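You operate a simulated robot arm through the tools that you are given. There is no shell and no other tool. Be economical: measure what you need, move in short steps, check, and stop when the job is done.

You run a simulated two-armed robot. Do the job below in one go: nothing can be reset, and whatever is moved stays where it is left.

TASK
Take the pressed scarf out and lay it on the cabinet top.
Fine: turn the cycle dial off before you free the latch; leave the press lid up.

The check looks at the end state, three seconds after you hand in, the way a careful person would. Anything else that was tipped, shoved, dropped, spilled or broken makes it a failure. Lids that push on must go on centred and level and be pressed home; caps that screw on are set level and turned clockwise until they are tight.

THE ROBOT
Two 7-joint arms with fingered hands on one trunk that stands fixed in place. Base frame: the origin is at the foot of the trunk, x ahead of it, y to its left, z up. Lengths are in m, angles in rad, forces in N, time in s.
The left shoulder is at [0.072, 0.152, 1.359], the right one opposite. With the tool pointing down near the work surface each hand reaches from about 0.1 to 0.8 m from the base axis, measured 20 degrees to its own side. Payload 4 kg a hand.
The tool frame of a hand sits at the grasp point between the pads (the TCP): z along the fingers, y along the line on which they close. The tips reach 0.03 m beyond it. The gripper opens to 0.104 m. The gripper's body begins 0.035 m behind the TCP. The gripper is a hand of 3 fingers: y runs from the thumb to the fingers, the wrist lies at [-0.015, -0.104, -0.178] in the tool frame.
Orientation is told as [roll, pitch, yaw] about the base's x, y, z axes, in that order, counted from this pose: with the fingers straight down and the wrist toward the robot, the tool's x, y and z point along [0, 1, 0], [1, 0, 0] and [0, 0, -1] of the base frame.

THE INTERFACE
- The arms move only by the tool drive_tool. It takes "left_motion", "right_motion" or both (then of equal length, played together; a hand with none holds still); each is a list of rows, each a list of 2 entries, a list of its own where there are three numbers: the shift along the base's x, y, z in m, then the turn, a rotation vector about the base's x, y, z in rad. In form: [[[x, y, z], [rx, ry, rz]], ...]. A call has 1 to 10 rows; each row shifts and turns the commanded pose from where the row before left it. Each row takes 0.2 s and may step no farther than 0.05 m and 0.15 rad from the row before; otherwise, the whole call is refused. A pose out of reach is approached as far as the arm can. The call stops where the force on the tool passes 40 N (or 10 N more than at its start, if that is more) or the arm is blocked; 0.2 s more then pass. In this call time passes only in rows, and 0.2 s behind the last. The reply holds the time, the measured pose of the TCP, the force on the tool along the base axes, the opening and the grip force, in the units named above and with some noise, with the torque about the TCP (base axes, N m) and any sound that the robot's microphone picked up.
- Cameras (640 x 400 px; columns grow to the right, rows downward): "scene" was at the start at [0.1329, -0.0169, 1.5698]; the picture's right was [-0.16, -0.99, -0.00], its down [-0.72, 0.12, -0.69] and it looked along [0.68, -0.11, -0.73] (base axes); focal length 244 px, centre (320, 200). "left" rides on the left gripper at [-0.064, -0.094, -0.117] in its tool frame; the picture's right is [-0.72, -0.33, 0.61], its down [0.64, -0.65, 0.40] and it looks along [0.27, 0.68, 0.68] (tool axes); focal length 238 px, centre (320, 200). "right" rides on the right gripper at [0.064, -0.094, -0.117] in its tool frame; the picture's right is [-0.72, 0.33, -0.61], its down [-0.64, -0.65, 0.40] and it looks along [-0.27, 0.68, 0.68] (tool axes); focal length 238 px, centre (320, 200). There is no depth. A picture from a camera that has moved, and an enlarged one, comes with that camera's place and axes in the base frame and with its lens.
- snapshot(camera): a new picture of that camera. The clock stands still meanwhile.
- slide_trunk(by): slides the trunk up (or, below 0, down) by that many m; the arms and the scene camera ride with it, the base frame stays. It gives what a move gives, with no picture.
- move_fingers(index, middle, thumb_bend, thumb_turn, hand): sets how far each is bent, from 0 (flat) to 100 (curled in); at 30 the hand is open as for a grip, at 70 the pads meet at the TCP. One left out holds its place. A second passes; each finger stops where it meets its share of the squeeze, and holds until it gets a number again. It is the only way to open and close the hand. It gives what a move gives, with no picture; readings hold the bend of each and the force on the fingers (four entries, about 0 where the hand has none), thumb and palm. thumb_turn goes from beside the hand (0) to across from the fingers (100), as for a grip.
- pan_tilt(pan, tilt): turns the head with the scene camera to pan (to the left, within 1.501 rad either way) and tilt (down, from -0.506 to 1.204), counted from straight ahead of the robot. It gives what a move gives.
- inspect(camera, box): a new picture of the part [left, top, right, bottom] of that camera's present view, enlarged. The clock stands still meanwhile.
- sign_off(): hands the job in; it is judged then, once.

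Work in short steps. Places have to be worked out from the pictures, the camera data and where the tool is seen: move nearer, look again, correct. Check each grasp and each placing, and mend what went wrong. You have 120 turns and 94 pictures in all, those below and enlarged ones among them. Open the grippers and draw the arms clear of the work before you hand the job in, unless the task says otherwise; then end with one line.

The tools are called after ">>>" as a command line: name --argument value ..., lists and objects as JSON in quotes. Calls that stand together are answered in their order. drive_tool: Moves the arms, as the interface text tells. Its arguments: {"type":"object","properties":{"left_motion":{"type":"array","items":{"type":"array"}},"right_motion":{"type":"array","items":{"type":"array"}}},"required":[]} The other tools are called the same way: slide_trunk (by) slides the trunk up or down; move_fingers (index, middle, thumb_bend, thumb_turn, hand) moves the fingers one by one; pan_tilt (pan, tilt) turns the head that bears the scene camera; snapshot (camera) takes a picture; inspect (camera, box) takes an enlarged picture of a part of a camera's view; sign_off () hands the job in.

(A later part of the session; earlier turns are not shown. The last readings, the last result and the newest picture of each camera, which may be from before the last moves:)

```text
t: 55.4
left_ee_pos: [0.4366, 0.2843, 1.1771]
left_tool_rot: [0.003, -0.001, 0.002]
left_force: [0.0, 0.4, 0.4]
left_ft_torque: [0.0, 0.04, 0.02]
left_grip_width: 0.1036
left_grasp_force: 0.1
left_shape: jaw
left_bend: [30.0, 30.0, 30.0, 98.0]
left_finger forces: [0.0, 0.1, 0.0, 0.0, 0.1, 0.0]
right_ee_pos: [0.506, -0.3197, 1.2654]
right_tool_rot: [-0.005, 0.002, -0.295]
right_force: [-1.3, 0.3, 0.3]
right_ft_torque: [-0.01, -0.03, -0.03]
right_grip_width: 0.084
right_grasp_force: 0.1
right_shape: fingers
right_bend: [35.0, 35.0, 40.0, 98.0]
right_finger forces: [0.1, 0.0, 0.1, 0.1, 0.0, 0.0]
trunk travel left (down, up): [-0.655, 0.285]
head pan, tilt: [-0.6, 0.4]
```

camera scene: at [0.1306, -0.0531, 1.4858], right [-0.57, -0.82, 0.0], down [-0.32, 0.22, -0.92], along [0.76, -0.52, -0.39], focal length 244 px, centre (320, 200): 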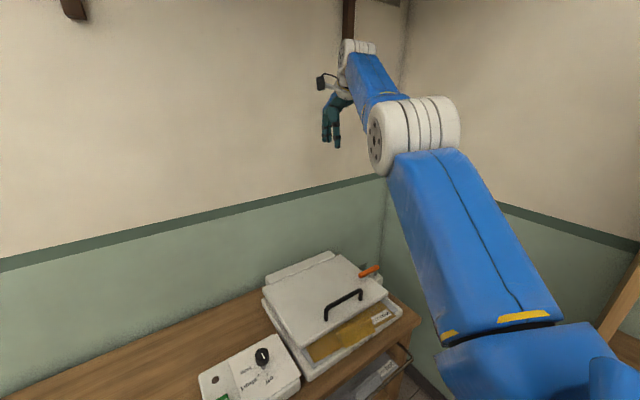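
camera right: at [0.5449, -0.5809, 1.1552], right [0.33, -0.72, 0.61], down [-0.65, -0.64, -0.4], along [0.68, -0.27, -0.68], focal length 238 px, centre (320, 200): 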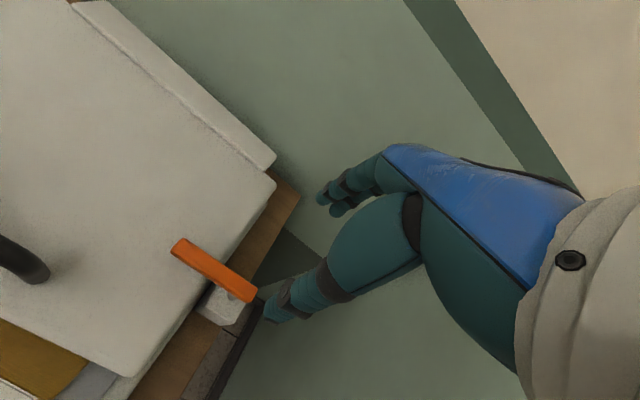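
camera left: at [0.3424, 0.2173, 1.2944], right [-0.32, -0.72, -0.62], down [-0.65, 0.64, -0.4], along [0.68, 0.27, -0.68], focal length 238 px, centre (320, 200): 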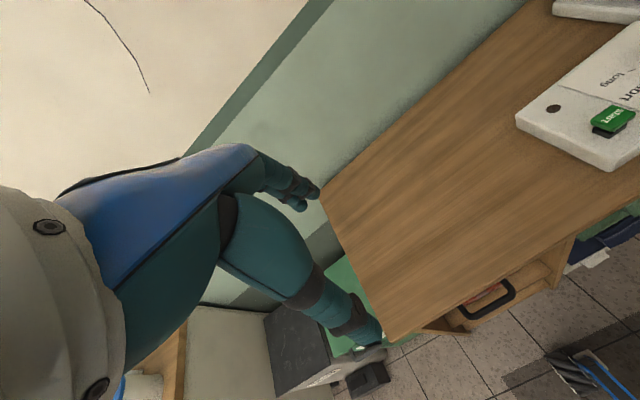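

Escaped — the elbow bends again, and I must avoid full stretch. Lower the trunk another 0.15 so the shoulder is level with the wrist at working height, and re-aim the head.

>>> slide_trunk --by -0.15

>>> drive_tool --right_motion '[[[0, -0.035, 0], [0, 0, 0.1]], [[0, -0.035, 0], [0, 0, 0.1]], [[0, -0.035, 0], [0, 0, 0.095]], [[0, -0.035, 0], [0, 0, 0]], [[0, -0.035, 0], [0, 0, 0]]]'

>>> pan_tilt --pan -0.6 --tilt 0.6

>>> snapshot --camera "scene"

>>> snapshot --camera "right"

```text
t: 57.1
left_ee_pos: [0.4358, 0.2828, 1.0265]
left_tool_rot: [0.002, -0.001, 0.002]
left_force: [-1.0, 0.3, -0.1]
left_ft_torque: [0.01, 0.01, 0.03]
left_grip_width: 0.1037
left_grasp_force: 0.0
left_shape: jaw
left_bend: [30.0, 30.0, 30.0, 98.0]
left_finger forces: [0.0, 0.1, 0.1, 0.0, 0.1, 0.1]
right_ee_pos: [0.5076, -0.3215, 1.1158]
right_tool_rot: [-0.002, -0.001, -0.295]
right_force: [1.0, -0.1, -0.5]
right_ft_torque: [0.02, 0.01, 0.0]
right_grip_width: 0.0842
right_grasp_force: 0.0
right_shape: fingers
right_bend: [35.0, 35.0, 40.0, 98.0]
right_finger forces: [0.0, 0.0, 0.0, 0.0, 0.0, 0.0]
trunk travel left (down, up): [-0.505, 0.435]
head pan, tilt: [-0.6, 0.4]
```

```text
t: 58.4
left_ee_pos: [0.4362, 0.2828, 1.0289]
left_tool_rot: [0.003, -0.001, 0.003]
left_force: [0.0, 0.8, 0.2]
left_ft_torque: [0.03, -0.02, 0.01]
left_grip_width: 0.1038
left_grasp_force: 0.1
left_shape: jaw
left_bend: [30.0, 30.0, 30.0, 98.0]
left_finger forces: [0.0, 0.1, 0.0, 0.0, 0.0, 0.0]
right_ee_pos: [0.5084, -0.4983, 1.1172]
right_tool_rot: [-0.002, 0.001, 0.001]
right_force: [-0.3, 0.0, 0.7]
right_ft_torque: [-0.01, 0.01, -0.03]
right_grip_width: 0.0841
right_grasp_force: 0.0
right_shape: fingers
right_bend: [35.0, 35.0, 40.0, 98.0]
right_finger forces: [0.0, 0.1, 0.0, 0.0, 0.0, 0.0]
trunk travel left (down, up): [-0.505, 0.435]
head pan, tilt: [-0.6, 0.4]
```

```text
t: 59.1
left_ee_pos: [0.4368, 0.2824, 1.0272]
left_tool_rot: [0.003, 0.0, 0.002]
left_force: [0.7, -0.2, -0.1]
left_ft_torque: [-0.02, 0.0, 0.0]
left_grip_width: 0.1038
left_grasp_force: 0.1
left_shape: jaw
left_bend: [30.0, 30.0, 30.0, 98.0]
left_finger forces: [0.0, 0.0, 0.1, 0.1, 0.0, 0.0]
right_ee_pos: [0.5082, -0.4974, 1.1177]
right_tool_rot: [-0.003, 0.001, 0.002]
right_force: [0.3, -0.4, 0.0]
right_ft_torque: [-0.01, -0.03, 0.0]
right_grip_width: 0.0839
right_grasp_force: 0.0
right_shape: fingers
right_bend: [35.0, 35.0, 40.0, 98.0]
right_finger forces: [0.0, 0.1, 0.1, 0.0, 0.0, 0.1]
trunk travel left (down, up): [-0.505, 0.435]
head pan, tilt: [-0.6, 0.6]
```

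```text
47 pictures are left
camera scene: at [0.1262, -0.0517, 1.3176], right [-0.56, -0.83, 0.0], down [-0.47, 0.32, -0.82], along [0.68, -0.47, -0.57], focal length 244 px, centre (320, 200)
```

scene: 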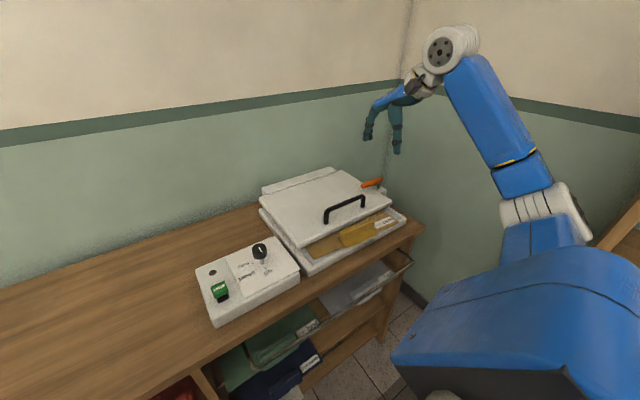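

```text
46 pictures are left
camera right: at [0.4148, -0.4333, 1.235], right [0.33, -0.72, 0.61], down [-0.65, -0.64, -0.4], along [0.68, -0.27, -0.68], focal length 238 px, centre (320, 200)
```

right: 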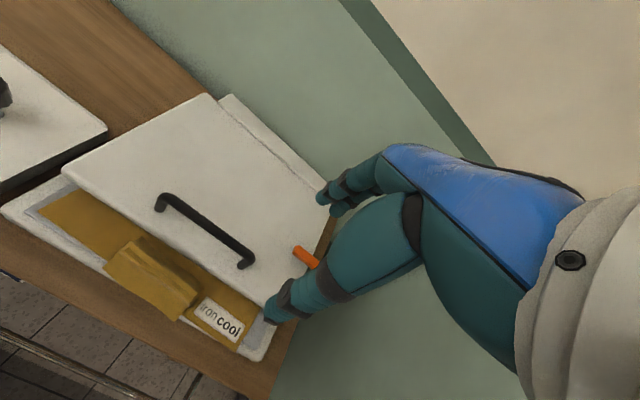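

All unmoved; lever tip still at (0.631,−0.573). Re-approach the lever with the better posture.

>>> move_fingers --hand "right" --index 50 --middle 50 --thumb_bend 48

>>> drive_tool --right_motion '[[[0.03, -0.03, 0], [0, 0, 0]], [[0.035, -0.033, 0], [0, 0, 0]], [[0.03, -0.03, -0.015], [0, 0, 0]], [[0.03, 0, -0.035], [0, 0, 0]], [[0, 0, -0.045], [0, 0, 0]], [[0, 0, -0.045], [0, 0, 0]], [[0, 0, -0.045], [0, 0, 0]], [[0, 0, -0.02], [0, 0, 0]]]'

>>> snapshot --camera "right"

```text
t: 60.1
left_ee_pos: [0.437, 0.283, 1.0266]
left_tool_rot: [0.005, -0.003, 0.002]
left_force: [0.5, 0.9, -0.3]
left_ft_torque: [-0.01, 0.0, 0.01]
left_grip_width: 0.1037
left_grasp_force: 0.1
left_shape: jaw
left_bend: [30.0, 30.0, 30.0, 98.0]
left_finger forces: [0.1, 0.1, 0.0, 0.0, 0.0, 0.0]
right_ee_pos: [0.5076, -0.4971, 1.1169]
right_tool_rot: [-0.002, 0.001, -0.001]
right_force: [0.8, -0.7, -0.6]
right_ft_torque: [0.0, 0.0, -0.02]
right_grip_width: 0.0552
right_grasp_force: 0.0
right_shape: fingers
right_bend: [50.0, 50.0, 48.0, 98.0]
right_finger forces: [0.0, 0.1, 0.1, 0.0, 0.0, 0.0]
trunk travel left (down, up): [-0.505, 0.435]
head pan, tilt: [-0.6, 0.6]
```

```text
t: 61.9
left_ee_pos: [0.4362, 0.2818, 1.0267]
left_tool_rot: [0.005, -0.002, 0.002]
left_force: [-0.2, 0.5, 0.4]
left_ft_torque: [0.0, -0.02, 0.01]
left_grip_width: 0.1035
left_grasp_force: 0.2
left_shape: jaw
left_bend: [30.0, 30.0, 30.0, 98.0]
left_finger forces: [0.1, 0.0, 0.0, 0.0, 0.0, 0.1]
right_ee_pos: [0.6334, -0.5896, 0.91]
right_tool_rot: [-0.001, 0.0, -0.001]
right_force: [0.0, -0.1, 0.0]
right_ft_torque: [-0.01, 0.01, 0.0]
right_grip_width: 0.0552
right_grasp_force: 0.0
right_shape: fingers
right_bend: [50.0, 50.0, 48.0, 98.0]
right_finger forces: [0.0, 0.1, 0.1, 0.0, 0.0, 0.0]
trunk travel left (down, up): [-0.505, 0.435]
head pan, tilt: [-0.6, 0.6]
```

```text
45 pictures are left
camera right: at [0.5404, -0.526, 1.0287], right [0.33, -0.72, 0.61], down [-0.65, -0.64, -0.4], along [0.68, -0.27, -0.68], focal length 238 px, centre (320, 200)
```

right: 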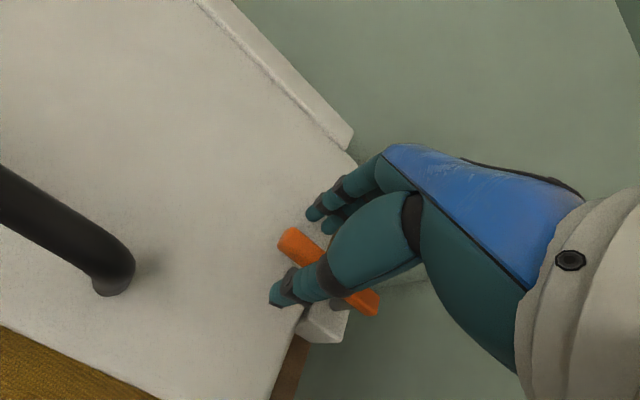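

Straddled, in reach. Swing with the arc and moderate yaw.

>>> drive_tool --right_motion '[[[-0.0075, -0.0006, 0], [0, 0, 0.1]], [[-0.0073, -0.0016, 0], [0, 0, 0.1]], [[-0.0069, -0.0028, 0], [0, 0, 0.1]], [[-0.0065, -0.0037, 0], [0, 0, 0.1]]]'

>>> snapshot --camera "right"

```text
t: 62.9
left_ee_pos: [0.4365, 0.2823, 1.028]
left_tool_rot: [0.003, -0.004, 0.003]
left_force: [0.2, 0.7, -0.3]
left_ft_torque: [0.03, 0.01, -0.01]
left_grip_width: 0.1036
left_grasp_force: 0.1
left_shape: jaw
left_bend: [30.0, 30.0, 30.0, 98.0]
left_finger forces: [0.0, 0.0, 0.0, 0.1, 0.0, 0.1]
right_ee_pos: [0.6042, -0.5984, 0.9094]
right_tool_rot: [-0.002, 0.0, 0.404]
right_force: [0.9, 0.4, -0.3]
right_ft_torque: [0.01, -0.03, 0.01]
right_grip_width: 0.0561
right_grasp_force: 0.4
right_shape: fingers
right_bend: [49.0, 50.0, 48.0, 98.0]
right_finger forces: [0.7, 0.1, 0.0, 0.0, 0.0, 0.0]
trunk travel left (down, up): [-0.505, 0.435]
head pan, tilt: [-0.6, 0.6]
```

```text
44 pictures are left
camera right: at [0.494, -0.5765, 1.0281], right [0.58, -0.53, 0.61], down [-0.35, -0.85, -0.4], along [0.73, 0.02, -0.68], focal length 238 px, centre (320, 200)
```

right: 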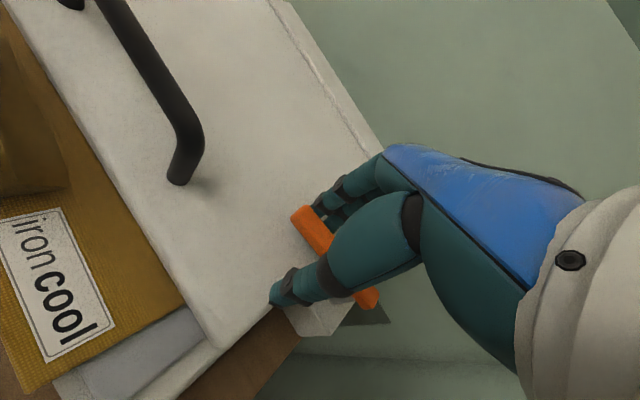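

Contact is made (0.7 N), lever starts moving. Continue without more yaw.

>>> drive_tool --right_motion '[[[-0.008, -0.002, 0], [0, 0, 0]], [[-0.008, -0.003, 0], [0, 0, 0]], [[-0.008, -0.004, 0], [0, 0, 0]], [[-0.007, -0.005, 0], [0, 0, 0]]]'

>>> snapshot --camera "right"

```text
t: 63.9
left_ee_pos: [0.4357, 0.2828, 1.0277]
left_tool_rot: [0.002, -0.002, 0.002]
left_force: [0.1, 0.2, 0.4]
left_ft_torque: [0.04, 0.0, -0.02]
left_grip_width: 0.1034
left_grasp_force: 0.1
left_shape: jaw
left_bend: [30.0, 30.0, 30.0, 98.0]
left_finger forces: [0.1, 0.0, 0.0, 0.0, 0.1, 0.0]
right_ee_pos: [0.5716, -0.6132, 0.9087]
right_tool_rot: [-0.001, 0.002, 0.402]
right_force: [0.1, 1.4, 0.4]
right_ft_torque: [0.04, -0.02, 0.03]
right_grip_width: 0.055
right_grasp_force: 0.6
right_shape: fingers
right_bend: [50.0, 49.0, 48.0, 98.0]
right_finger forces: [0.0, 1.2, 0.0, 0.1, 0.0, 0.0]
trunk travel left (down, up): [-0.505, 0.435]
head pan, tilt: [-0.6, 0.6]
```

```text
43 pictures are left
camera right: at [0.4623, -0.5911, 1.0281], right [0.58, -0.53, 0.61], down [-0.35, -0.85, -0.4], along [0.73, 0.02, -0.68], focal length 238 px, centre (320, 200)
```

right: 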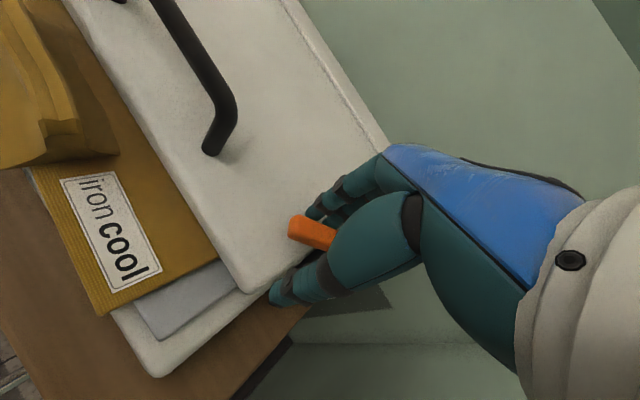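

Lever is ~55° around. Continue mainly −y to bring it fully off the lid.

>>> drive_tool --right_motion '[[[-0.006, -0.006, 0], [0, 0, 0]], [[-0.004, -0.008, 0], [0, 0, 0]], [[-0.003, -0.008, 0], [0, 0, 0]]]'

>>> snapshot --camera "right"

```text
t: 64.7
left_ee_pos: [0.4372, 0.283, 1.0277]
left_tool_rot: [0.004, -0.002, 0.003]
left_force: [0.0, -0.1, -0.3]
left_ft_torque: [-0.06, -0.02, 0.03]
left_grip_width: 0.1036
left_grasp_force: 0.0
left_shape: jaw
left_bend: [30.0, 30.0, 30.0, 98.0]
left_finger forces: [0.0, 0.0, 0.0, 0.0, 0.1, 0.0]
right_ee_pos: [0.5599, -0.6351, 0.9103]
right_tool_rot: [0.0, 0.001, 0.401]
right_force: [-1.0, 1.3, 0.1]
right_ft_torque: [0.03, 0.01, 0.03]
right_grip_width: 0.0553
right_grasp_force: 0.9
right_shape: fingers
right_bend: [50.0, 50.0, 48.0, 98.0]
right_finger forces: [0.0, 1.5, 0.1, 0.1, 0.0, 0.0]
trunk travel left (down, up): [-0.505, 0.435]
head pan, tilt: [-0.6, 0.6]
```

```text
42 pictures are left
camera right: at [0.4488, -0.6127, 1.0282], right [0.58, -0.53, 0.61], down [-0.35, -0.85, -0.4], along [0.73, 0.02, -0.68], focal length 238 px, centre (320, 200)
```

right: 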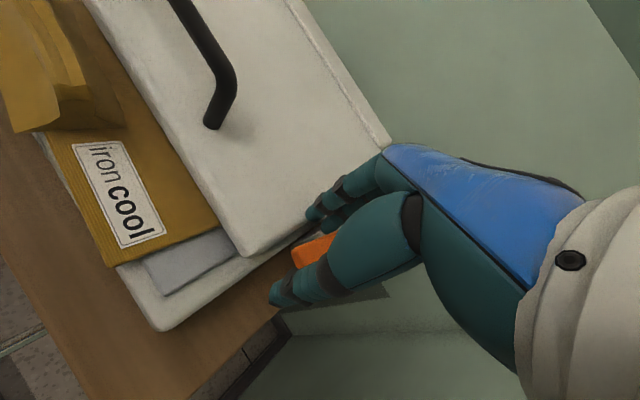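

Lever nearly clear. One more nudge −y, then lift away and check.

>>> drive_tool --right_motion '[[[0.0, -0.008, 0], [0, 0, 0]], [[0, -0.006, 0], [0, 0, 0]]]'

>>> drive_tool --right_motion '[[[0, 0.003, 0.03], [0, 0, 0]], [[0, 0, 0.045], [0, 0, 0]], [[-0.02, 0.03, 0.03], [0, 0, -0.1]], [[-0.02, 0.035, 0.02], [0, 0, -0.1]], [[-0.02, 0.04, 0.0], [0, 0, -0.1]], [[0, 0.04, 0], [0, 0, -0.1]]]'

>>> snapshot --camera "right"

>>> inspect --camera "scene" --box '[230, 140, 450, 300]'

```text
t: 65.3
left_ee_pos: [0.4356, 0.2853, 1.0262]
left_tool_rot: [0.0, -0.001, 0.001]
left_force: [-0.7, 0.4, 0.0]
left_ft_torque: [-0.01, 0.02, 0.0]
left_grip_width: 0.1035
left_grasp_force: 0.0
left_shape: jaw
left_bend: [30.0, 30.0, 30.0, 98.0]
left_finger forces: [0.1, 0.1, 0.0, 0.0, 0.1, 0.0]
right_ee_pos: [0.5578, -0.6454, 0.9124]
right_tool_rot: [-0.003, 0.002, 0.402]
right_force: [-1.9, 6.8, -1.0]
right_ft_torque: [0.21, 0.11, 0.21]
right_grip_width: 0.0551
right_grasp_force: 3.3
right_shape: fingers
right_bend: [50.0, 49.0, 48.0, 98.0]
right_finger forces: [0.0, 6.8, 0.0, 0.0, 0.1, 0.1]
trunk travel left (down, up): [-0.505, 0.435]
head pan, tilt: [-0.6, 0.6]
```

```text
t: 66.7
left_ee_pos: [0.4371, 0.2834, 1.026]
left_tool_rot: [0.001, -0.002, 0.001]
left_force: [1.0, 0.4, -0.9]
left_ft_torque: [-0.07, -0.02, 0.0]
left_grip_width: 0.1036
left_grasp_force: 0.2
left_shape: jaw
left_bend: [30.0, 30.0, 30.0, 98.0]
left_finger forces: [0.0, 0.0, 0.0, 0.1, 0.0, 0.0]
right_ee_pos: [0.5017, -0.4985, 1.0383]
right_tool_rot: [-0.003, 0.0, -0.001]
right_force: [0.5, 0.5, 0.9]
right_ft_torque: [0.01, 0.0, -0.01]
right_grip_width: 0.055
right_grasp_force: 0.1
right_shape: fingers
right_bend: [50.0, 50.0, 48.0, 98.0]
right_finger forces: [0.0, 0.1, 0.0, 0.0, 0.0, 0.0]
trunk travel left (down, up): [-0.505, 0.435]
head pan, tilt: [-0.6, 0.6]
```

```text
41 pictures are left
camera right: at [0.4087, -0.4349, 1.1557], right [0.33, -0.72, 0.62], down [-0.65, -0.64, -0.4], along [0.68, -0.27, -0.68], focal length 238 px, centre (320, 200)
```

right: 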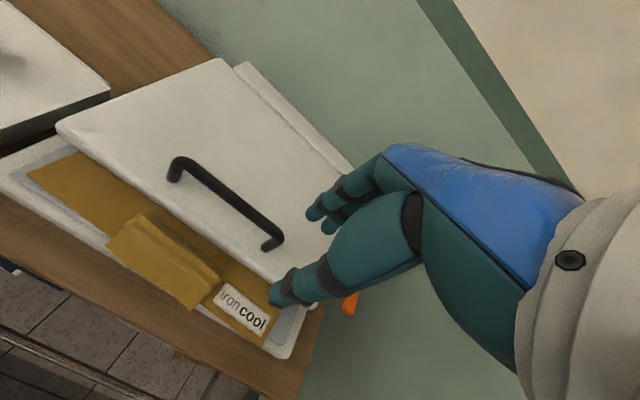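

```text
2.50 times, centred on (340, 220) of scene
camera zoom: at [0.1263, -0.0501, 1.3176], right [-0.56, -0.83, 0.0], down [-0.47, 0.32, -0.82], along [0.68, -0.47, -0.57], focal length 609 px, centre (270, 150)
```

zoom: 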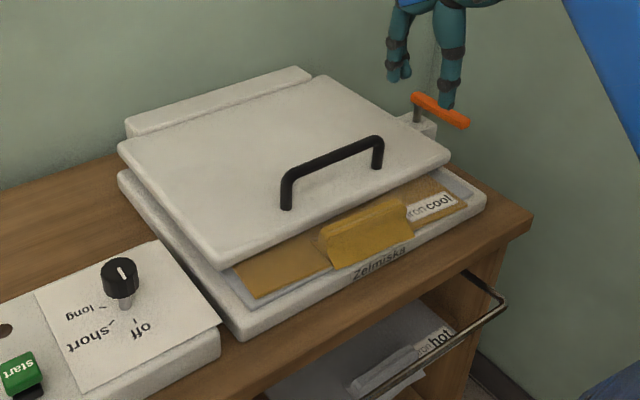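

Lever is clear of the lid. Handle bar: x≈.558, y −.37…−.50, top z≈.91. Move right hand above mid-handle with fingers open and check.

>>> move_fingers --hand "right" --index 46 --middle 46 --thumb_bend 46

>>> drive_tool --right_motion '[[[0.028, 0.03, 0], [0, 0, 0]], [[0.028, 0.028, -0.02], [0, 0, 0]], [[0, 0, -0.045], [0, 0, 0]], [[0, 0, -0.035], [0, 0, 0]]]'

>>> snapshot --camera "right"

>>> inspect --camera "scene" --box '[270, 120, 430, 240]'

```text
t: 67.7
left_ee_pos: [0.4352, 0.2826, 1.0271]
left_tool_rot: [0.003, -0.002, 0.002]
left_force: [0.1, -0.5, -0.3]
left_ft_torque: [-0.01, 0.02, 0.0]
left_grip_width: 0.1037
left_grasp_force: 0.0
left_shape: jaw
left_bend: [30.0, 30.0, 30.0, 98.0]
left_finger forces: [0.1, 0.0, 0.0, 0.0, 0.0, 0.0]
right_ee_pos: [0.5023, -0.5005, 1.0375]
right_tool_rot: [-0.003, 0.0, -0.001]
right_force: [0.2, -0.1, 0.2]
right_ft_torque: [-0.03, -0.01, 0.01]
right_grip_width: 0.062
right_grasp_force: 0.0
right_shape: fingers
right_bend: [46.0, 46.0, 46.0, 98.0]
right_finger forces: [0.0, 0.0, 0.0, 0.0, 0.0, 0.1]
trunk travel left (down, up): [-0.505, 0.435]
head pan, tilt: [-0.6, 0.6]
```

```text
t: 68.7
left_ee_pos: [0.4358, 0.281, 1.0269]
left_tool_rot: [0.003, -0.002, 0.001]
left_force: [-0.2, 0.3, 0.7]
left_ft_torque: [0.01, -0.01, 0.01]
left_grip_width: 0.1036
left_grasp_force: 0.0
left_shape: jaw
left_bend: [30.0, 30.0, 30.0, 98.0]
left_finger forces: [0.1, 0.0, 0.0, 0.1, 0.0, 0.0]
right_ee_pos: [0.5559, -0.4431, 0.9363]
right_tool_rot: [0.0, 0.002, -0.001]
right_force: [-0.1, 1.0, 0.0]
right_ft_torque: [0.06, 0.03, 0.0]
right_grip_width: 0.0621
right_grasp_force: 0.1
right_shape: fingers
right_bend: [46.0, 46.0, 46.0, 98.0]
right_finger forces: [0.0, 0.0, 0.1, 0.1, 0.0, 0.0]
trunk travel left (down, up): [-0.505, 0.435]
head pan, tilt: [-0.6, 0.6]
```

```text
39 pictures are left
camera right: at [0.4631, -0.3789, 1.0541], right [0.33, -0.72, 0.61], down [-0.65, -0.64, -0.4], along [0.68, -0.27, -0.68], focal length 238 px, centre (320, 200)
```

right: 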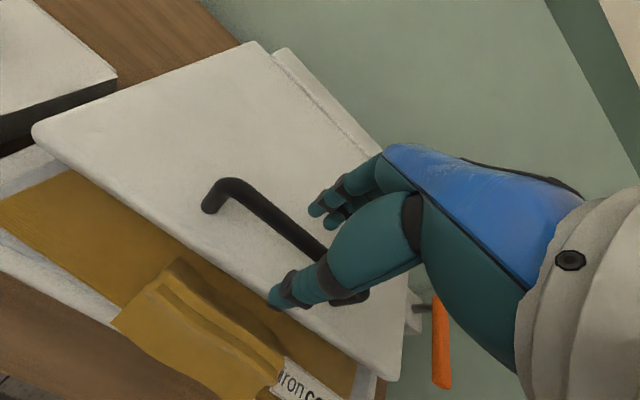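

```text
3.33 times, centred on (350, 180) of scene
camera zoom: at [0.1265, -0.053, 1.3175], right [-0.56, -0.83, 0.0], down [-0.47, 0.32, -0.82], along [0.68, -0.46, -0.57], focal length 812 px, centre (220, 267)
```

zoom: 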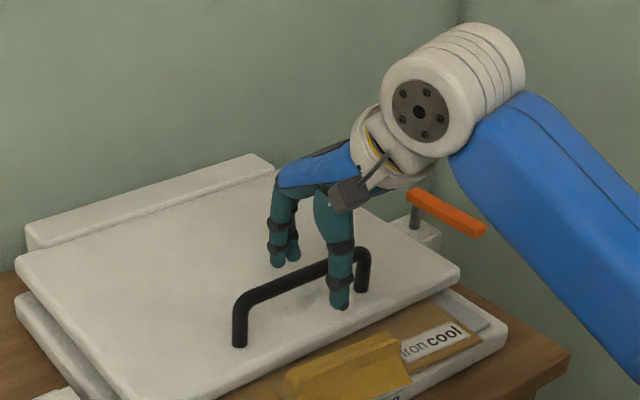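

The bar is between thumb and fingers. Lower and close.

>>> drive_tool --right_motion '[[[0.002, 0, -0.02], [0, 0, 0]], [[0, 0, -0.01], [0, 0, 0]]]'

>>> move_fingers --hand "right" --index 68 --middle 68 --thumb_bend 68

```text
t: 69.3
left_ee_pos: [0.4364, 0.2818, 1.027]
left_tool_rot: [0.003, -0.002, 0.002]
left_force: [0.0, 0.2, -0.7]
left_ft_torque: [0.03, 0.0, -0.01]
left_grip_width: 0.1037
left_grasp_force: 0.0
left_shape: jaw
left_bend: [30.0, 30.0, 30.0, 98.0]
left_finger forces: [0.0, 0.0, 0.0, 0.1, 0.0, 0.0]
right_ee_pos: [0.5575, -0.4416, 0.9065]
right_tool_rot: [-0.002, 0.002, 0.002]
right_force: [0.1, 0.2, 0.9]
right_ft_torque: [0.02, 0.01, 0.02]
right_grip_width: 0.062
right_grasp_force: 0.1
right_shape: fingers
right_bend: [46.0, 46.0, 46.0, 98.0]
right_finger forces: [0.0, 0.0, 0.0, 0.0, 0.0, 0.0]
trunk travel left (down, up): [-0.505, 0.435]
head pan, tilt: [-0.6, 0.6]
```

```text
t: 70.3
left_ee_pos: [0.436, 0.2822, 1.0267]
left_tool_rot: [0.005, 0.0, 0.002]
left_force: [-1.3, -0.7, -0.3]
left_ft_torque: [-0.02, 0.01, 0.01]
left_grip_width: 0.1038
left_grasp_force: 0.1
left_shape: jaw
left_bend: [30.0, 30.0, 30.0, 98.0]
left_finger forces: [0.0, 0.0, 0.0, 0.0, 0.0, 0.0]
right_ee_pos: [0.5583, -0.441, 0.9074]
right_tool_rot: [-0.003, 0.001, 0.003]
right_force: [0.1, 0.0, 0.5]
right_ft_torque: [0.03, 0.03, 0.02]
right_grip_width: 0.0065
right_grasp_force: 0.1
right_shape: fingers
right_bend: [68.0, 68.0, 68.0, 98.0]
right_finger forces: [0.0, 0.0, 0.0, 0.1, 0.0, 0.0]
trunk travel left (down, up): [-0.505, 0.435]
head pan, tilt: [-0.6, 0.6]
```

Fingers closed without contact; look.

>>> inspect --camera "right" --box '[180, 130, 430, 330]'

>>> inspect --camera "scene" --box '[290, 130, 410, 220]'

```text
2.00 times, centred on (305, 230) of right
camera zoom: at [0.465, -0.3782, 1.0247], right [0.33, -0.72, 0.61], down [-0.65, -0.64, -0.4], along [0.68, -0.27, -0.68], focal length 477 px, centre (350, 140)
```

zoom: 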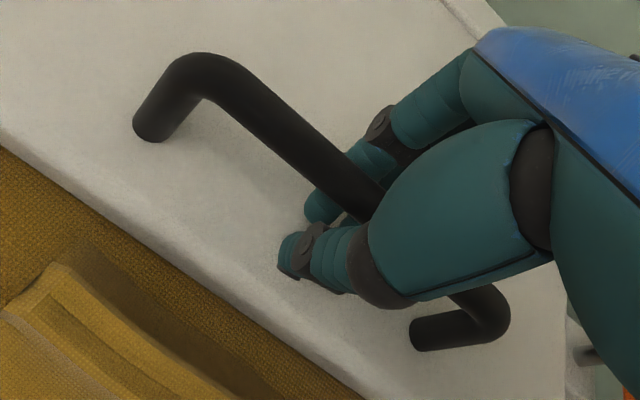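

```text
4.44 times, centred on (350, 175) of scene
camera zoom: at [0.1262, -0.0513, 1.3176], right [-0.56, -0.83, 0.0], down [-0.47, 0.32, -0.82], along [0.68, -0.47, -0.57], focal length 1082 px, centre (187, 311)
```

zoom: 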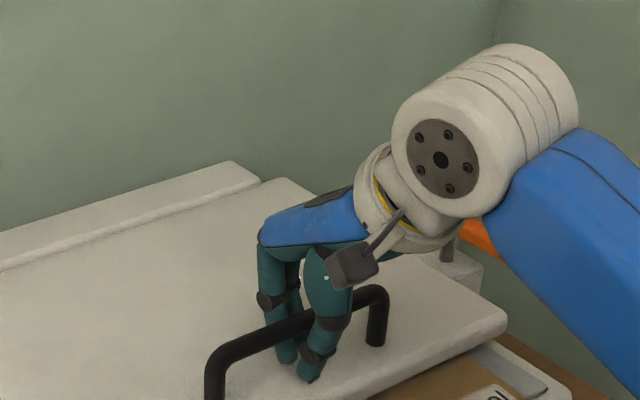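

The closed fingers cage the bar from beneath — a good hook. Lift along the hinge arc (hinge ≈ x .81, z .85), first part.

>>> drive_tool --right_motion '[[[0.0, 0, 0.012], [0, 0, 0]], [[0.0084, 0, 0.0298], [0, -0.06, 0]], [[0.0119, 0, 0.0285], [0, -0.06, 0]], [[0.0152, 0, 0.027], [0, -0.06, 0]]]'

>>> snapshot --camera "scene"

```text
t: 71.3
left_ee_pos: [0.4372, 0.282, 1.0269]
left_tool_rot: [0.001, -0.001, 0.002]
left_force: [0.3, 0.8, 0.1]
left_ft_torque: [-0.01, -0.03, -0.04]
left_grip_width: 0.1038
left_grasp_force: 0.0
left_shape: jaw
left_bend: [30.0, 30.0, 30.0, 98.0]
left_finger forces: [0.0, 0.1, 0.0, 0.0, 0.1, 0.1]
right_ee_pos: [0.5934, -0.4444, 1.003]
right_tool_rot: [-0.002, -0.18, 0.0]
right_force: [0.3, 0.4, -0.5]
right_ft_torque: [-0.01, -0.03, 0.01]
right_grip_width: 0.0063
right_grasp_force: 0.0
right_shape: fingers
right_bend: [68.0, 68.0, 68.0, 97.0]
right_finger forces: [0.0, 0.0, 0.0, 0.0, 0.0, 0.1]
trunk travel left (down, up): [-0.505, 0.435]
head pan, tilt: [-0.6, 0.6]
```

```text
35 pictures are left
camera scene: at [0.1267, -0.051, 1.3175], right [-0.56, -0.83, 0.0], down [-0.47, 0.32, -0.82], along [0.68, -0.47, -0.57], focal length 244 px, centre (320, 200)
```

scene: 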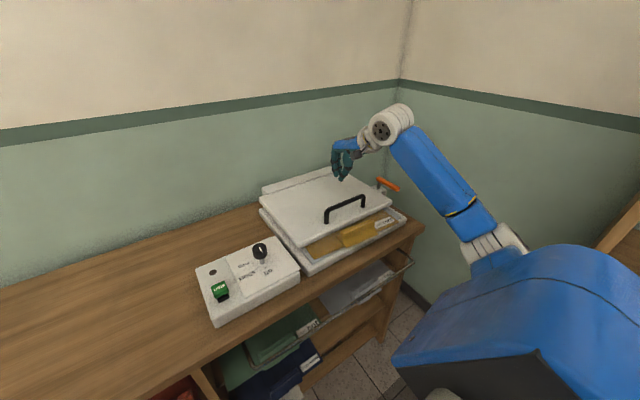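

The bar slipped out of the loose hook. Return, and this time close much tighter so fingers curl under the bar.

>>> move_fingers --hand "right" --index 44 --middle 44 --thumb_bend 44

>>> drive_tool --right_motion '[[[-0.0152, 0, 0], [0, 0.06, 0]], [[-0.0119, 0, -0.01], [0, 0.06, 0]], [[-0.0084, 0, -0.02], [0, 0.06, 0]], [[0, 0, -0.04], [0, 0, 0]], [[0, 0, -0.025], [0, 0, 0]]]'

>>> move_fingers --hand "right" --index 90 --middle 90 --thumb_bend 80

>>> inspect --camera "right" --box '[180, 130, 430, 330]'

```text
t: 72.3
left_ee_pos: [0.4371, 0.2829, 1.0269]
left_tool_rot: [0.003, -0.001, 0.002]
left_force: [0.6, 0.0, 0.3]
left_ft_torque: [-0.03, -0.01, 0.02]
left_grip_width: 0.1038
left_grasp_force: 0.0
left_shape: jaw
left_bend: [30.0, 30.0, 30.0, 98.0]
left_finger forces: [0.0, 0.1, 0.0, 0.0, 0.1, 0.0]
right_ee_pos: [0.5931, -0.4432, 1.0046]
right_tool_rot: [-0.002, -0.181, 0.0]
right_force: [0.1, 0.0, 0.0]
right_ft_torque: [0.01, 0.01, 0.04]
right_grip_width: 0.0671
right_grasp_force: 0.1
right_shape: fingers
right_bend: [44.0, 44.0, 44.0, 97.0]
right_finger forces: [0.1, 0.0, 0.0, 0.1, 0.1, 0.1]
trunk travel left (down, up): [-0.505, 0.435]
head pan, tilt: [-0.6, 0.6]
```

```text
t: 73.5
left_ee_pos: [0.4351, 0.2813, 1.0275]
left_tool_rot: [0.004, -0.001, 0.001]
left_force: [0.6, -0.2, 0.3]
left_ft_torque: [0.01, -0.03, 0.02]
left_grip_width: 0.1039
left_grasp_force: 0.0
left_shape: jaw
left_bend: [30.0, 30.0, 30.0, 98.0]
left_finger forces: [0.1, 0.0, 0.0, 0.0, 0.1, 0.0]
right_ee_pos: [0.5586, -0.443, 0.9078]
right_tool_rot: [-0.002, 0.0, 0.001]
right_force: [0.4, -0.5, -0.3]
right_ft_torque: [0.0, 0.03, -0.02]
right_grip_width: 0.0675
right_grasp_force: 0.0
right_shape: fingers
right_bend: [44.0, 44.0, 44.0, 97.0]
right_finger forces: [0.1, 0.0, 0.0, 0.0, 0.0, 0.0]
trunk travel left (down, up): [-0.505, 0.435]
head pan, tilt: [-0.6, 0.6]
```

```text
t: 74.5
left_ee_pos: [0.4359, 0.2817, 1.0277]
left_tool_rot: [0.004, -0.001, 0.001]
left_force: [-0.5, -0.5, 0.9]
left_ft_torque: [0.02, 0.02, 0.01]
left_grip_width: 0.1038
left_grasp_force: 0.1
left_shape: jaw
left_bend: [30.0, 30.0, 30.0, 98.0]
left_finger forces: [0.1, 0.0, 0.1, 0.0, 0.0, 0.0]
right_ee_pos: [0.5581, -0.4422, 0.9068]
right_tool_rot: [0.001, 0.002, 0.0]
right_force: [-1.2, 1.6, -6.1]
right_ft_torque: [0.31, 0.19, 0.06]
right_grip_width: 0.0
right_grasp_force: 10.8
right_shape: fingers
right_bend: [76.0, 87.0, 74.0, 97.0]
right_finger forces: [0.0, 22.4, 0.1, 0.1, 0.0, 0.0]
trunk travel left (down, up): [-0.505, 0.435]
head pan, tilt: [-0.6, 0.6]
```

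```text
2.00 times, centred on (305, 230) of right
camera zoom: at [0.4651, -0.3799, 1.0252], right [0.33, -0.72, 0.61], down [-0.65, -0.64, -0.4], along [0.68, -0.27, -0.68], focal length 477 px, centre (350, 140)
```

zoom: 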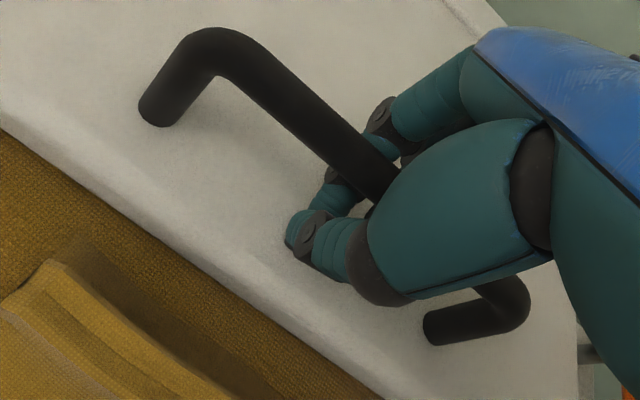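

Middle finger is curled up under the bar (22 N). Lift slowly.

>>> drive_tool --right_motion '[[[0.001, 0, 0.012], [0, 0, 0]], [[0.004, 0, 0.018], [0, 0, 0]], [[0.006, 0, 0.018], [0, 0, 0]]]'

>>> inspect --camera "scene" --box '[230, 120, 430, 280]'

```text
t: 75.3
left_ee_pos: [0.4383, 0.2815, 1.0253]
left_tool_rot: [0.002, 0.001, 0.004]
left_force: [-0.4, -0.2, 0.1]
left_ft_torque: [0.0, 0.01, 0.03]
left_grip_width: 0.1037
left_grasp_force: 0.0
left_shape: jaw
left_bend: [30.0, 30.0, 30.0, 98.0]
left_finger forces: [0.1, 0.1, 0.0, 0.0, 0.0, 0.0]
right_ee_pos: [0.5737, -0.4441, 0.9531]
right_tool_rot: [0.0, 0.003, 0.001]
right_force: [6.9, -0.4, -9.8]
right_ft_torque: [0.35, 0.29, 0.06]
right_grip_width: 0.0
right_grasp_force: 12.7
right_shape: fingers
right_bend: [76.0, 87.0, 75.0, 97.0]
right_finger forces: [0.0, 25.9, 0.0, 0.0, 0.0, 0.0]
trunk travel left (down, up): [-0.505, 0.435]
head pan, tilt: [-0.6, 0.6]
```

```text
2.50 times, centred on (330, 200) of scene
camera zoom: at [0.1305, -0.0529, 1.3169], right [-0.56, -0.83, 0.0], down [-0.47, 0.32, -0.82], along [0.68, -0.47, -0.57], focal length 609 px, centre (295, 200)
```

zoom: 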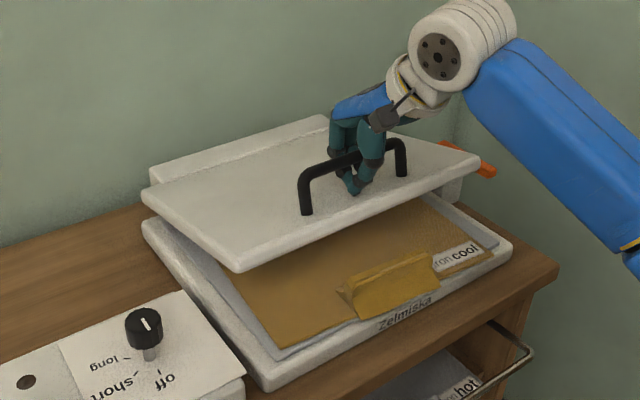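

The lid is rising (~10 N). Continue along the arc with tilt.

>>> drive_tool --right_motion '[[[0.011, 0, 0.029], [0, -0.08, 0]], [[0.0137, 0, 0.0278], [0, -0.08, 0]], [[0.017, 0, 0.026], [0, -0.08, 0]], [[0.02, 0, 0.0237], [0, -0.08, 0]]]'

>>> inspect --camera "scene" --box '[230, 90, 430, 280]'

```text
t: 76.1
left_ee_pos: [0.4394, 0.28, 1.0257]
left_tool_rot: [0.005, 0.003, 0.002]
left_force: [0.6, -0.1, -0.6]
left_ft_torque: [-0.03, 0.0, 0.0]
left_grip_width: 0.1037
left_grasp_force: 0.1
left_shape: jaw
left_bend: [30.0, 30.0, 30.0, 98.0]
left_finger forces: [0.0, 0.0, 0.1, 0.0, 0.1, 0.1]
right_ee_pos: [0.6114, -0.4436, 1.0162]
right_tool_rot: [0.006, -0.194, 0.003]
right_force: [29.3, 3.8, -28.6]
right_ft_torque: [0.29, 0.8, 0.17]
right_grip_width: 0.0
right_grasp_force: 21.6
right_shape: fingers
right_bend: [77.0, 87.0, 75.0, 97.0]
right_finger forces: [7.8, 34.7, 0.0, 0.0, 0.0, 0.0]
trunk travel left (down, up): [-0.505, 0.435]
head pan, tilt: [-0.6, 0.6]
stopped in row 3 (right hand): the force on the tool passed its limit at 44 N (the readings are from after the stop); the commanded pose is now the measured one
```

```text
2.11 times, centred on (330, 185) of scene
camera zoom: at [0.1393, -0.0552, 1.3158], right [-0.56, -0.83, 0.0], down [-0.48, 0.32, -0.82], along [0.67, -0.46, -0.57], focal length 513 px, centre (299, 232)
```

zoom: 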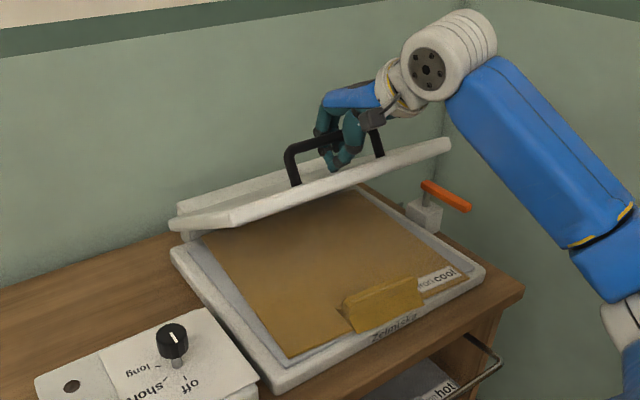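

Force is mainly radial toward the hinge: my arc was slightly too wide. Continue on a tighter arc around (0.795, 0.855), two rows at a time.

>>> drive_tool --right_motion '[[[0.008, 0, -0.002], [0, -0.05, 0]], [[0.016, 0, 0.0145], [0, -0.1, 0]], [[0.02, 0, 0.016], [0, -0.1, 0]]]'

```text
t: 76.9
left_ee_pos: [0.4414, 0.2798, 1.0254]
left_tool_rot: [0.005, 0.005, 0.002]
left_force: [0.3, -0.7, -0.4]
left_ft_torque: [-0.02, 0.03, -0.02]
left_grip_width: 0.1039
left_grasp_force: 0.1
left_shape: jaw
left_bend: [30.0, 30.0, 30.0, 98.0]
left_finger forces: [0.0, 0.0, 0.1, 0.0, 0.1, 0.0]
right_ee_pos: [0.6556, -0.4449, 1.0439]
right_tool_rot: [0.003, -0.444, 0.002]
right_force: [17.9, 5.2, -35.8]
right_ft_torque: [0.34, 0.6, 0.22]
right_grip_width: 0.0001
right_grasp_force: 19.0
right_shape: fingers
right_bend: [77.0, 87.0, 75.0, 97.0]
right_finger forces: [0.1, 37.1, 0.1, 0.0, 0.0, 0.1]
trunk travel left (down, up): [-0.505, 0.435]
head pan, tilt: [-0.6, 0.6]
```

Still radial tension. Relieve toward the hinge, then a step along the tangent.

>>> drive_tool --right_motion '[[[0.006, 0, -0.01], [0, 0, 0]], [[0.02, 0, 0.009], [0, -0.1, 0]]]'

>>> inspect --camera "scene" --box '[230, 90, 430, 280]'

```text
t: 77.5
left_ee_pos: [0.4376, 0.2809, 1.0257]
left_tool_rot: [0.007, 0.001, 0.002]
left_force: [0.3, 0.2, -0.4]
left_ft_torque: [-0.01, 0.03, -0.03]
left_grip_width: 0.1036
left_grasp_force: 0.1
left_shape: jaw
left_bend: [30.0, 30.0, 30.0, 98.0]
left_finger forces: [0.0, 0.0, 0.0, 0.0, 0.1, 0.0]
right_ee_pos: [0.6786, -0.4449, 1.0516]
right_tool_rot: [-0.002, -0.556, 0.002]
right_force: [7.1, 4.5, -21.3]
right_ft_torque: [0.2, 0.25, 0.04]
right_grip_width: 0.0
right_grasp_force: 11.1
right_shape: fingers
right_bend: [77.0, 88.0, 74.0, 97.0]
right_finger forces: [0.0, 19.9, 0.1, 0.1, 2.3, 0.0]
trunk travel left (down, up): [-0.505, 0.435]
head pan, tilt: [-0.6, 0.6]
```

```text
2.11 times, centred on (330, 185) of scene
camera zoom: at [0.1344, -0.0533, 1.3166], right [-0.56, -0.83, 0.0], down [-0.47, 0.32, -0.82], along [0.68, -0.47, -0.57], focal length 513 px, centre (299, 232)
```

zoom: 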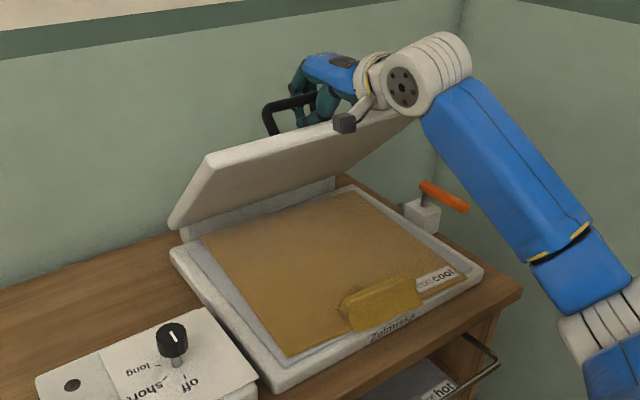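

Lid at ~55–60°, force down. Continue forward with tilt.

>>> drive_tool --right_motion '[[[0.02, 0, 0.0], [0, -0.1, 0]], [[0.022, 0, 0.003], [0, -0.1, 0]], [[0.024, 0, 0.0], [0, -0.1, 0]]]'

>>> inspect --camera "scene" --box '[230, 70, 430, 270]'

```text
t: 78.3
left_ee_pos: [0.4323, 0.284, 1.0295]
left_tool_rot: [0.002, -0.004, 0.002]
left_force: [0.2, -0.3, 0.0]
left_ft_torque: [0.01, 0.01, 0.01]
left_grip_width: 0.1037
left_grasp_force: 0.1
left_shape: jaw
left_bend: [30.0, 30.0, 30.0, 98.0]
left_finger forces: [0.1, 0.1, 0.0, 0.0, 0.0, 0.1]
right_ee_pos: [0.7379, -0.4428, 1.0629]
right_tool_rot: [-0.006, -0.872, 0.002]
right_force: [-2.9, -2.1, 1.5]
right_ft_torque: [-0.04, 0.32, 0.11]
right_grip_width: 0.0002
right_grasp_force: 1.5
right_shape: fingers
right_bend: [77.0, 90.0, 75.0, 97.0]
right_finger forces: [0.1, 0.0, 0.0, 0.0, 2.5, 0.0]
trunk travel left (down, up): [-0.505, 0.435]
head pan, tilt: [-0.6, 0.6]
```

```text
2.00 times, centred on (330, 170) of scene
camera zoom: at [0.124, -0.0505, 1.3181], right [-0.56, -0.83, 0.0], down [-0.47, 0.32, -0.83], along [0.68, -0.47, -0.56], focal length 487 px, centre (300, 260)
```

zoom: 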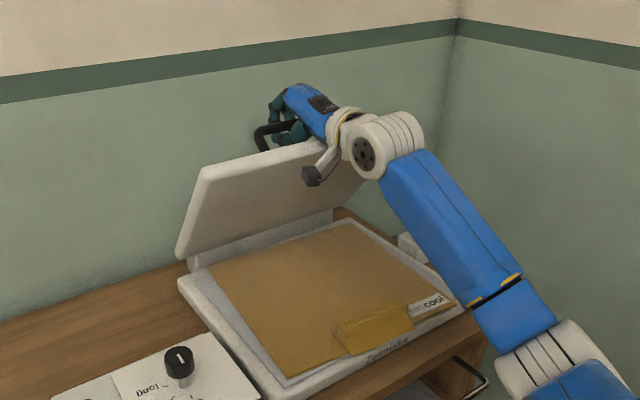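

Lid ~75° with little force. Continue pushing over, gently.

>>> drive_tool --right_motion '[[[0.022, 0, -0.002], [0, -0.08, 0]], [[0.022, 0, -0.004], [0, -0.08, 0]], [[0.022, 0, -0.006], [0, -0.08, 0]]]'

>>> inspect --camera "scene" --box '[230, 70, 430, 270]'

```text
t: 78.7
left_ee_pos: [0.4273, 0.2855, 1.03]
left_tool_rot: [-0.001, -0.008, 0.0]
left_force: [-0.1, 0.7, -1.0]
left_ft_torque: [-0.01, 0.02, 0.02]
left_grip_width: 0.1037
left_grasp_force: 0.1
left_shape: jaw
left_bend: [30.0, 30.0, 30.0, 98.0]
left_finger forces: [0.0, 0.0, 0.0, 0.1, 0.0, 0.0]
right_ee_pos: [0.7498, -0.4425, 1.0808]
right_tool_rot: [-0.026, -0.962, 0.018]
right_force: [-28.4, -0.3, 24.6]
right_ft_torque: [-0.86, 3.97, -0.38]
right_grip_width: 0.0003
right_grasp_force: 9.8
right_shape: fingers
right_bend: [78.0, 90.0, 76.0, 96.0]
right_finger forces: [0.0, 0.0, 0.0, 0.0, 20.7, 0.0]
trunk travel left (down, up): [-0.505, 0.435]
head pan, tilt: [-0.6, 0.6]
stopped in row 2 (right hand): the force on the tool passed its limit at 46 N (the readings are from after the stop); the commanded pose is now the measured one
```

```text
2.00 times, centred on (330, 170) of scene
camera zoom: at [0.1183, -0.0474, 1.3188], right [-0.56, -0.83, 0.0], down [-0.46, 0.32, -0.83], along [0.68, -0.47, -0.56], focal length 487 px, centre (300, 260)
```

zoom: 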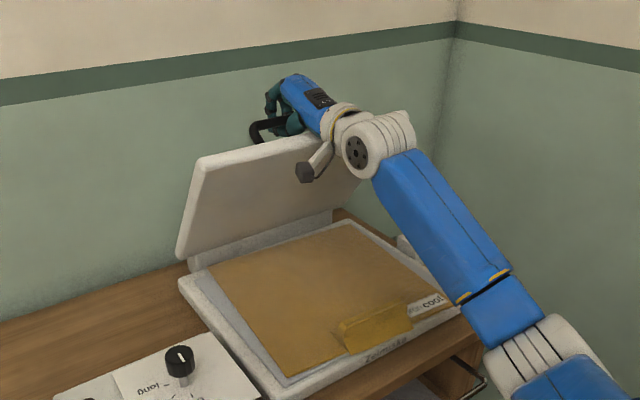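

The palm is pressing on the lid's edge since the tool is tilted less than the lid. Back off slightly and tilt the hand more.

>>> drive_tool --right_motion '[[[-0.006, 0, 0.002], [0, -0.12, 0]], [[0, 0, -0.004], [0, -0.14, 0]], [[0.003, 0, -0.004], [0, -0.14, 0]]]'

>>> inspect --camera "scene" --box '[250, 90, 370, 190]'

```text
t: 79.2
left_ee_pos: [0.4249, 0.2859, 1.0317]
left_tool_rot: [-0.003, -0.013, -0.001]
left_force: [1.4, -0.1, 0.2]
left_ft_torque: [0.01, 0.06, 0.03]
left_grip_width: 0.1034
left_grasp_force: 0.0
left_shape: jaw
left_bend: [30.0, 30.0, 30.0, 98.0]
left_finger forces: [0.0, 0.0, 0.0, 0.1, 0.0, 0.1]
right_ee_pos: [0.7395, -0.4418, 1.0876]
right_tool_rot: [-0.047, -1.096, 0.033]
right_force: [-38.2, 0.9, 23.7]
right_ft_torque: [-1.38, 6.18, -0.53]
right_grip_width: 0.0002
right_grasp_force: 21.8
right_shape: fingers
right_bend: [78.0, 90.0, 78.0, 96.0]
right_finger forces: [0.0, 1.2, 0.0, 0.1, 41.8, 0.0]
trunk travel left (down, up): [-0.505, 0.435]
head pan, tilt: [-0.6, 0.6]
stopped in row 2 (right hand): the force on the tool passed its limit at 55 N (the readings are from after the stop); the commanded pose is now the measured one
```

```text
4.00 times, centred on (310, 140) of scene
camera zoom: at [0.1144, -0.0461, 1.319], right [-0.56, -0.83, 0.0], down [-0.46, 0.32, -0.83], along [0.69, -0.47, -0.56], focal length 974 px, centre (360, 440)
```

zoom: 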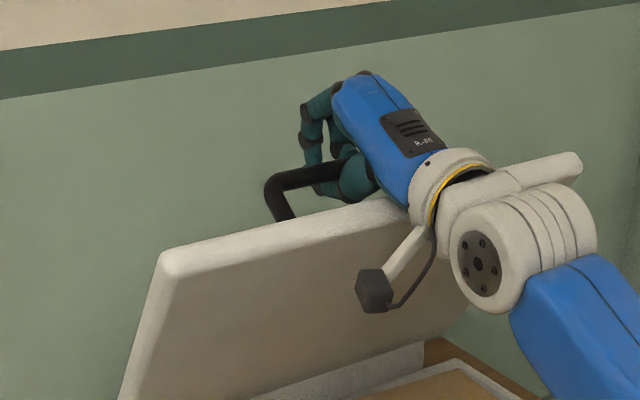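

Torque opposes more tilt; the lid seems at its stop (~80°). Relieve by tilting back, then open the fingers and see whether the lid stays.

>>> drive_tool --right_motion '[[[-0.004, 0, 0.0], [0, 0.12, 0]], [[-0.004, 0, 0.0], [0, 0.08, 0]]]'

>>> move_fingers --hand "right" --index 45 --middle 45 --thumb_bend 45

>>> inspect --camera "scene" --box '[230, 70, 430, 270]'

```text
t: 79.8
left_ee_pos: [0.4344, 0.282, 1.0278]
left_tool_rot: [0.004, -0.001, 0.002]
left_force: [-0.5, 0.0, 0.2]
left_ft_torque: [0.01, -0.02, 0.01]
left_grip_width: 0.1037
left_grasp_force: 0.1
left_shape: jaw
left_bend: [30.0, 30.0, 30.0, 98.0]
left_finger forces: [0.0, 0.1, 0.0, 0.0, 0.0, 0.0]
right_ee_pos: [0.7439, -0.4441, 1.0706]
right_tool_rot: [-0.019, -0.871, 0.011]
right_force: [-0.9, 0.7, -1.8]
right_ft_torque: [0.0, -0.09, -0.04]
right_grip_width: 0.0002
right_grasp_force: 0.9
right_shape: fingers
right_bend: [78.0, 90.0, 73.0, 97.0]
right_finger forces: [0.0, 0.0, 0.0, 0.0, 1.4, 0.1]
trunk travel left (down, up): [-0.505, 0.435]
head pan, tilt: [-0.6, 0.6]
```

```text
t: 80.8
left_ee_pos: [0.4333, 0.282, 1.0278]
left_tool_rot: [0.004, -0.004, 0.001]
left_force: [0.3, -0.1, 0.2]
left_ft_torque: [-0.01, 0.0, -0.03]
left_grip_width: 0.1038
left_grasp_force: 0.1
left_shape: jaw
left_bend: [30.0, 30.0, 30.0, 98.0]
left_finger forces: [0.0, 0.0, 0.0, 0.1, 0.1, 0.1]
right_ee_pos: [0.7413, -0.4449, 1.0725]
right_tool_rot: [-0.018, -0.877, 0.012]
right_force: [-0.5, 0.3, -0.1]
right_ft_torque: [0.01, 0.03, 0.02]
right_grip_width: 0.0646
right_grasp_force: 0.1
right_shape: fingers
right_bend: [45.0, 45.0, 45.0, 97.0]
right_finger forces: [0.0, 0.0, 0.0, 0.0, 0.1, 0.0]
trunk travel left (down, up): [-0.505, 0.435]
head pan, tilt: [-0.6, 0.6]
```

```text
2.00 times, centred on (330, 170) of scene
camera zoom: at [0.1266, -0.0511, 1.3175], right [-0.56, -0.83, 0.0], down [-0.47, 0.32, -0.82], along [0.68, -0.47, -0.57], focal length 487 px, centre (300, 260)
```

zoom: 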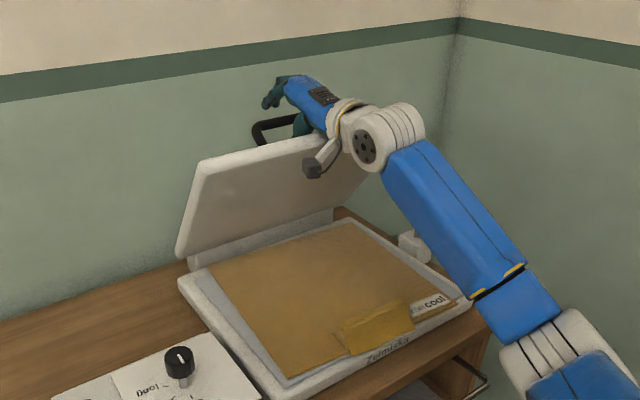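

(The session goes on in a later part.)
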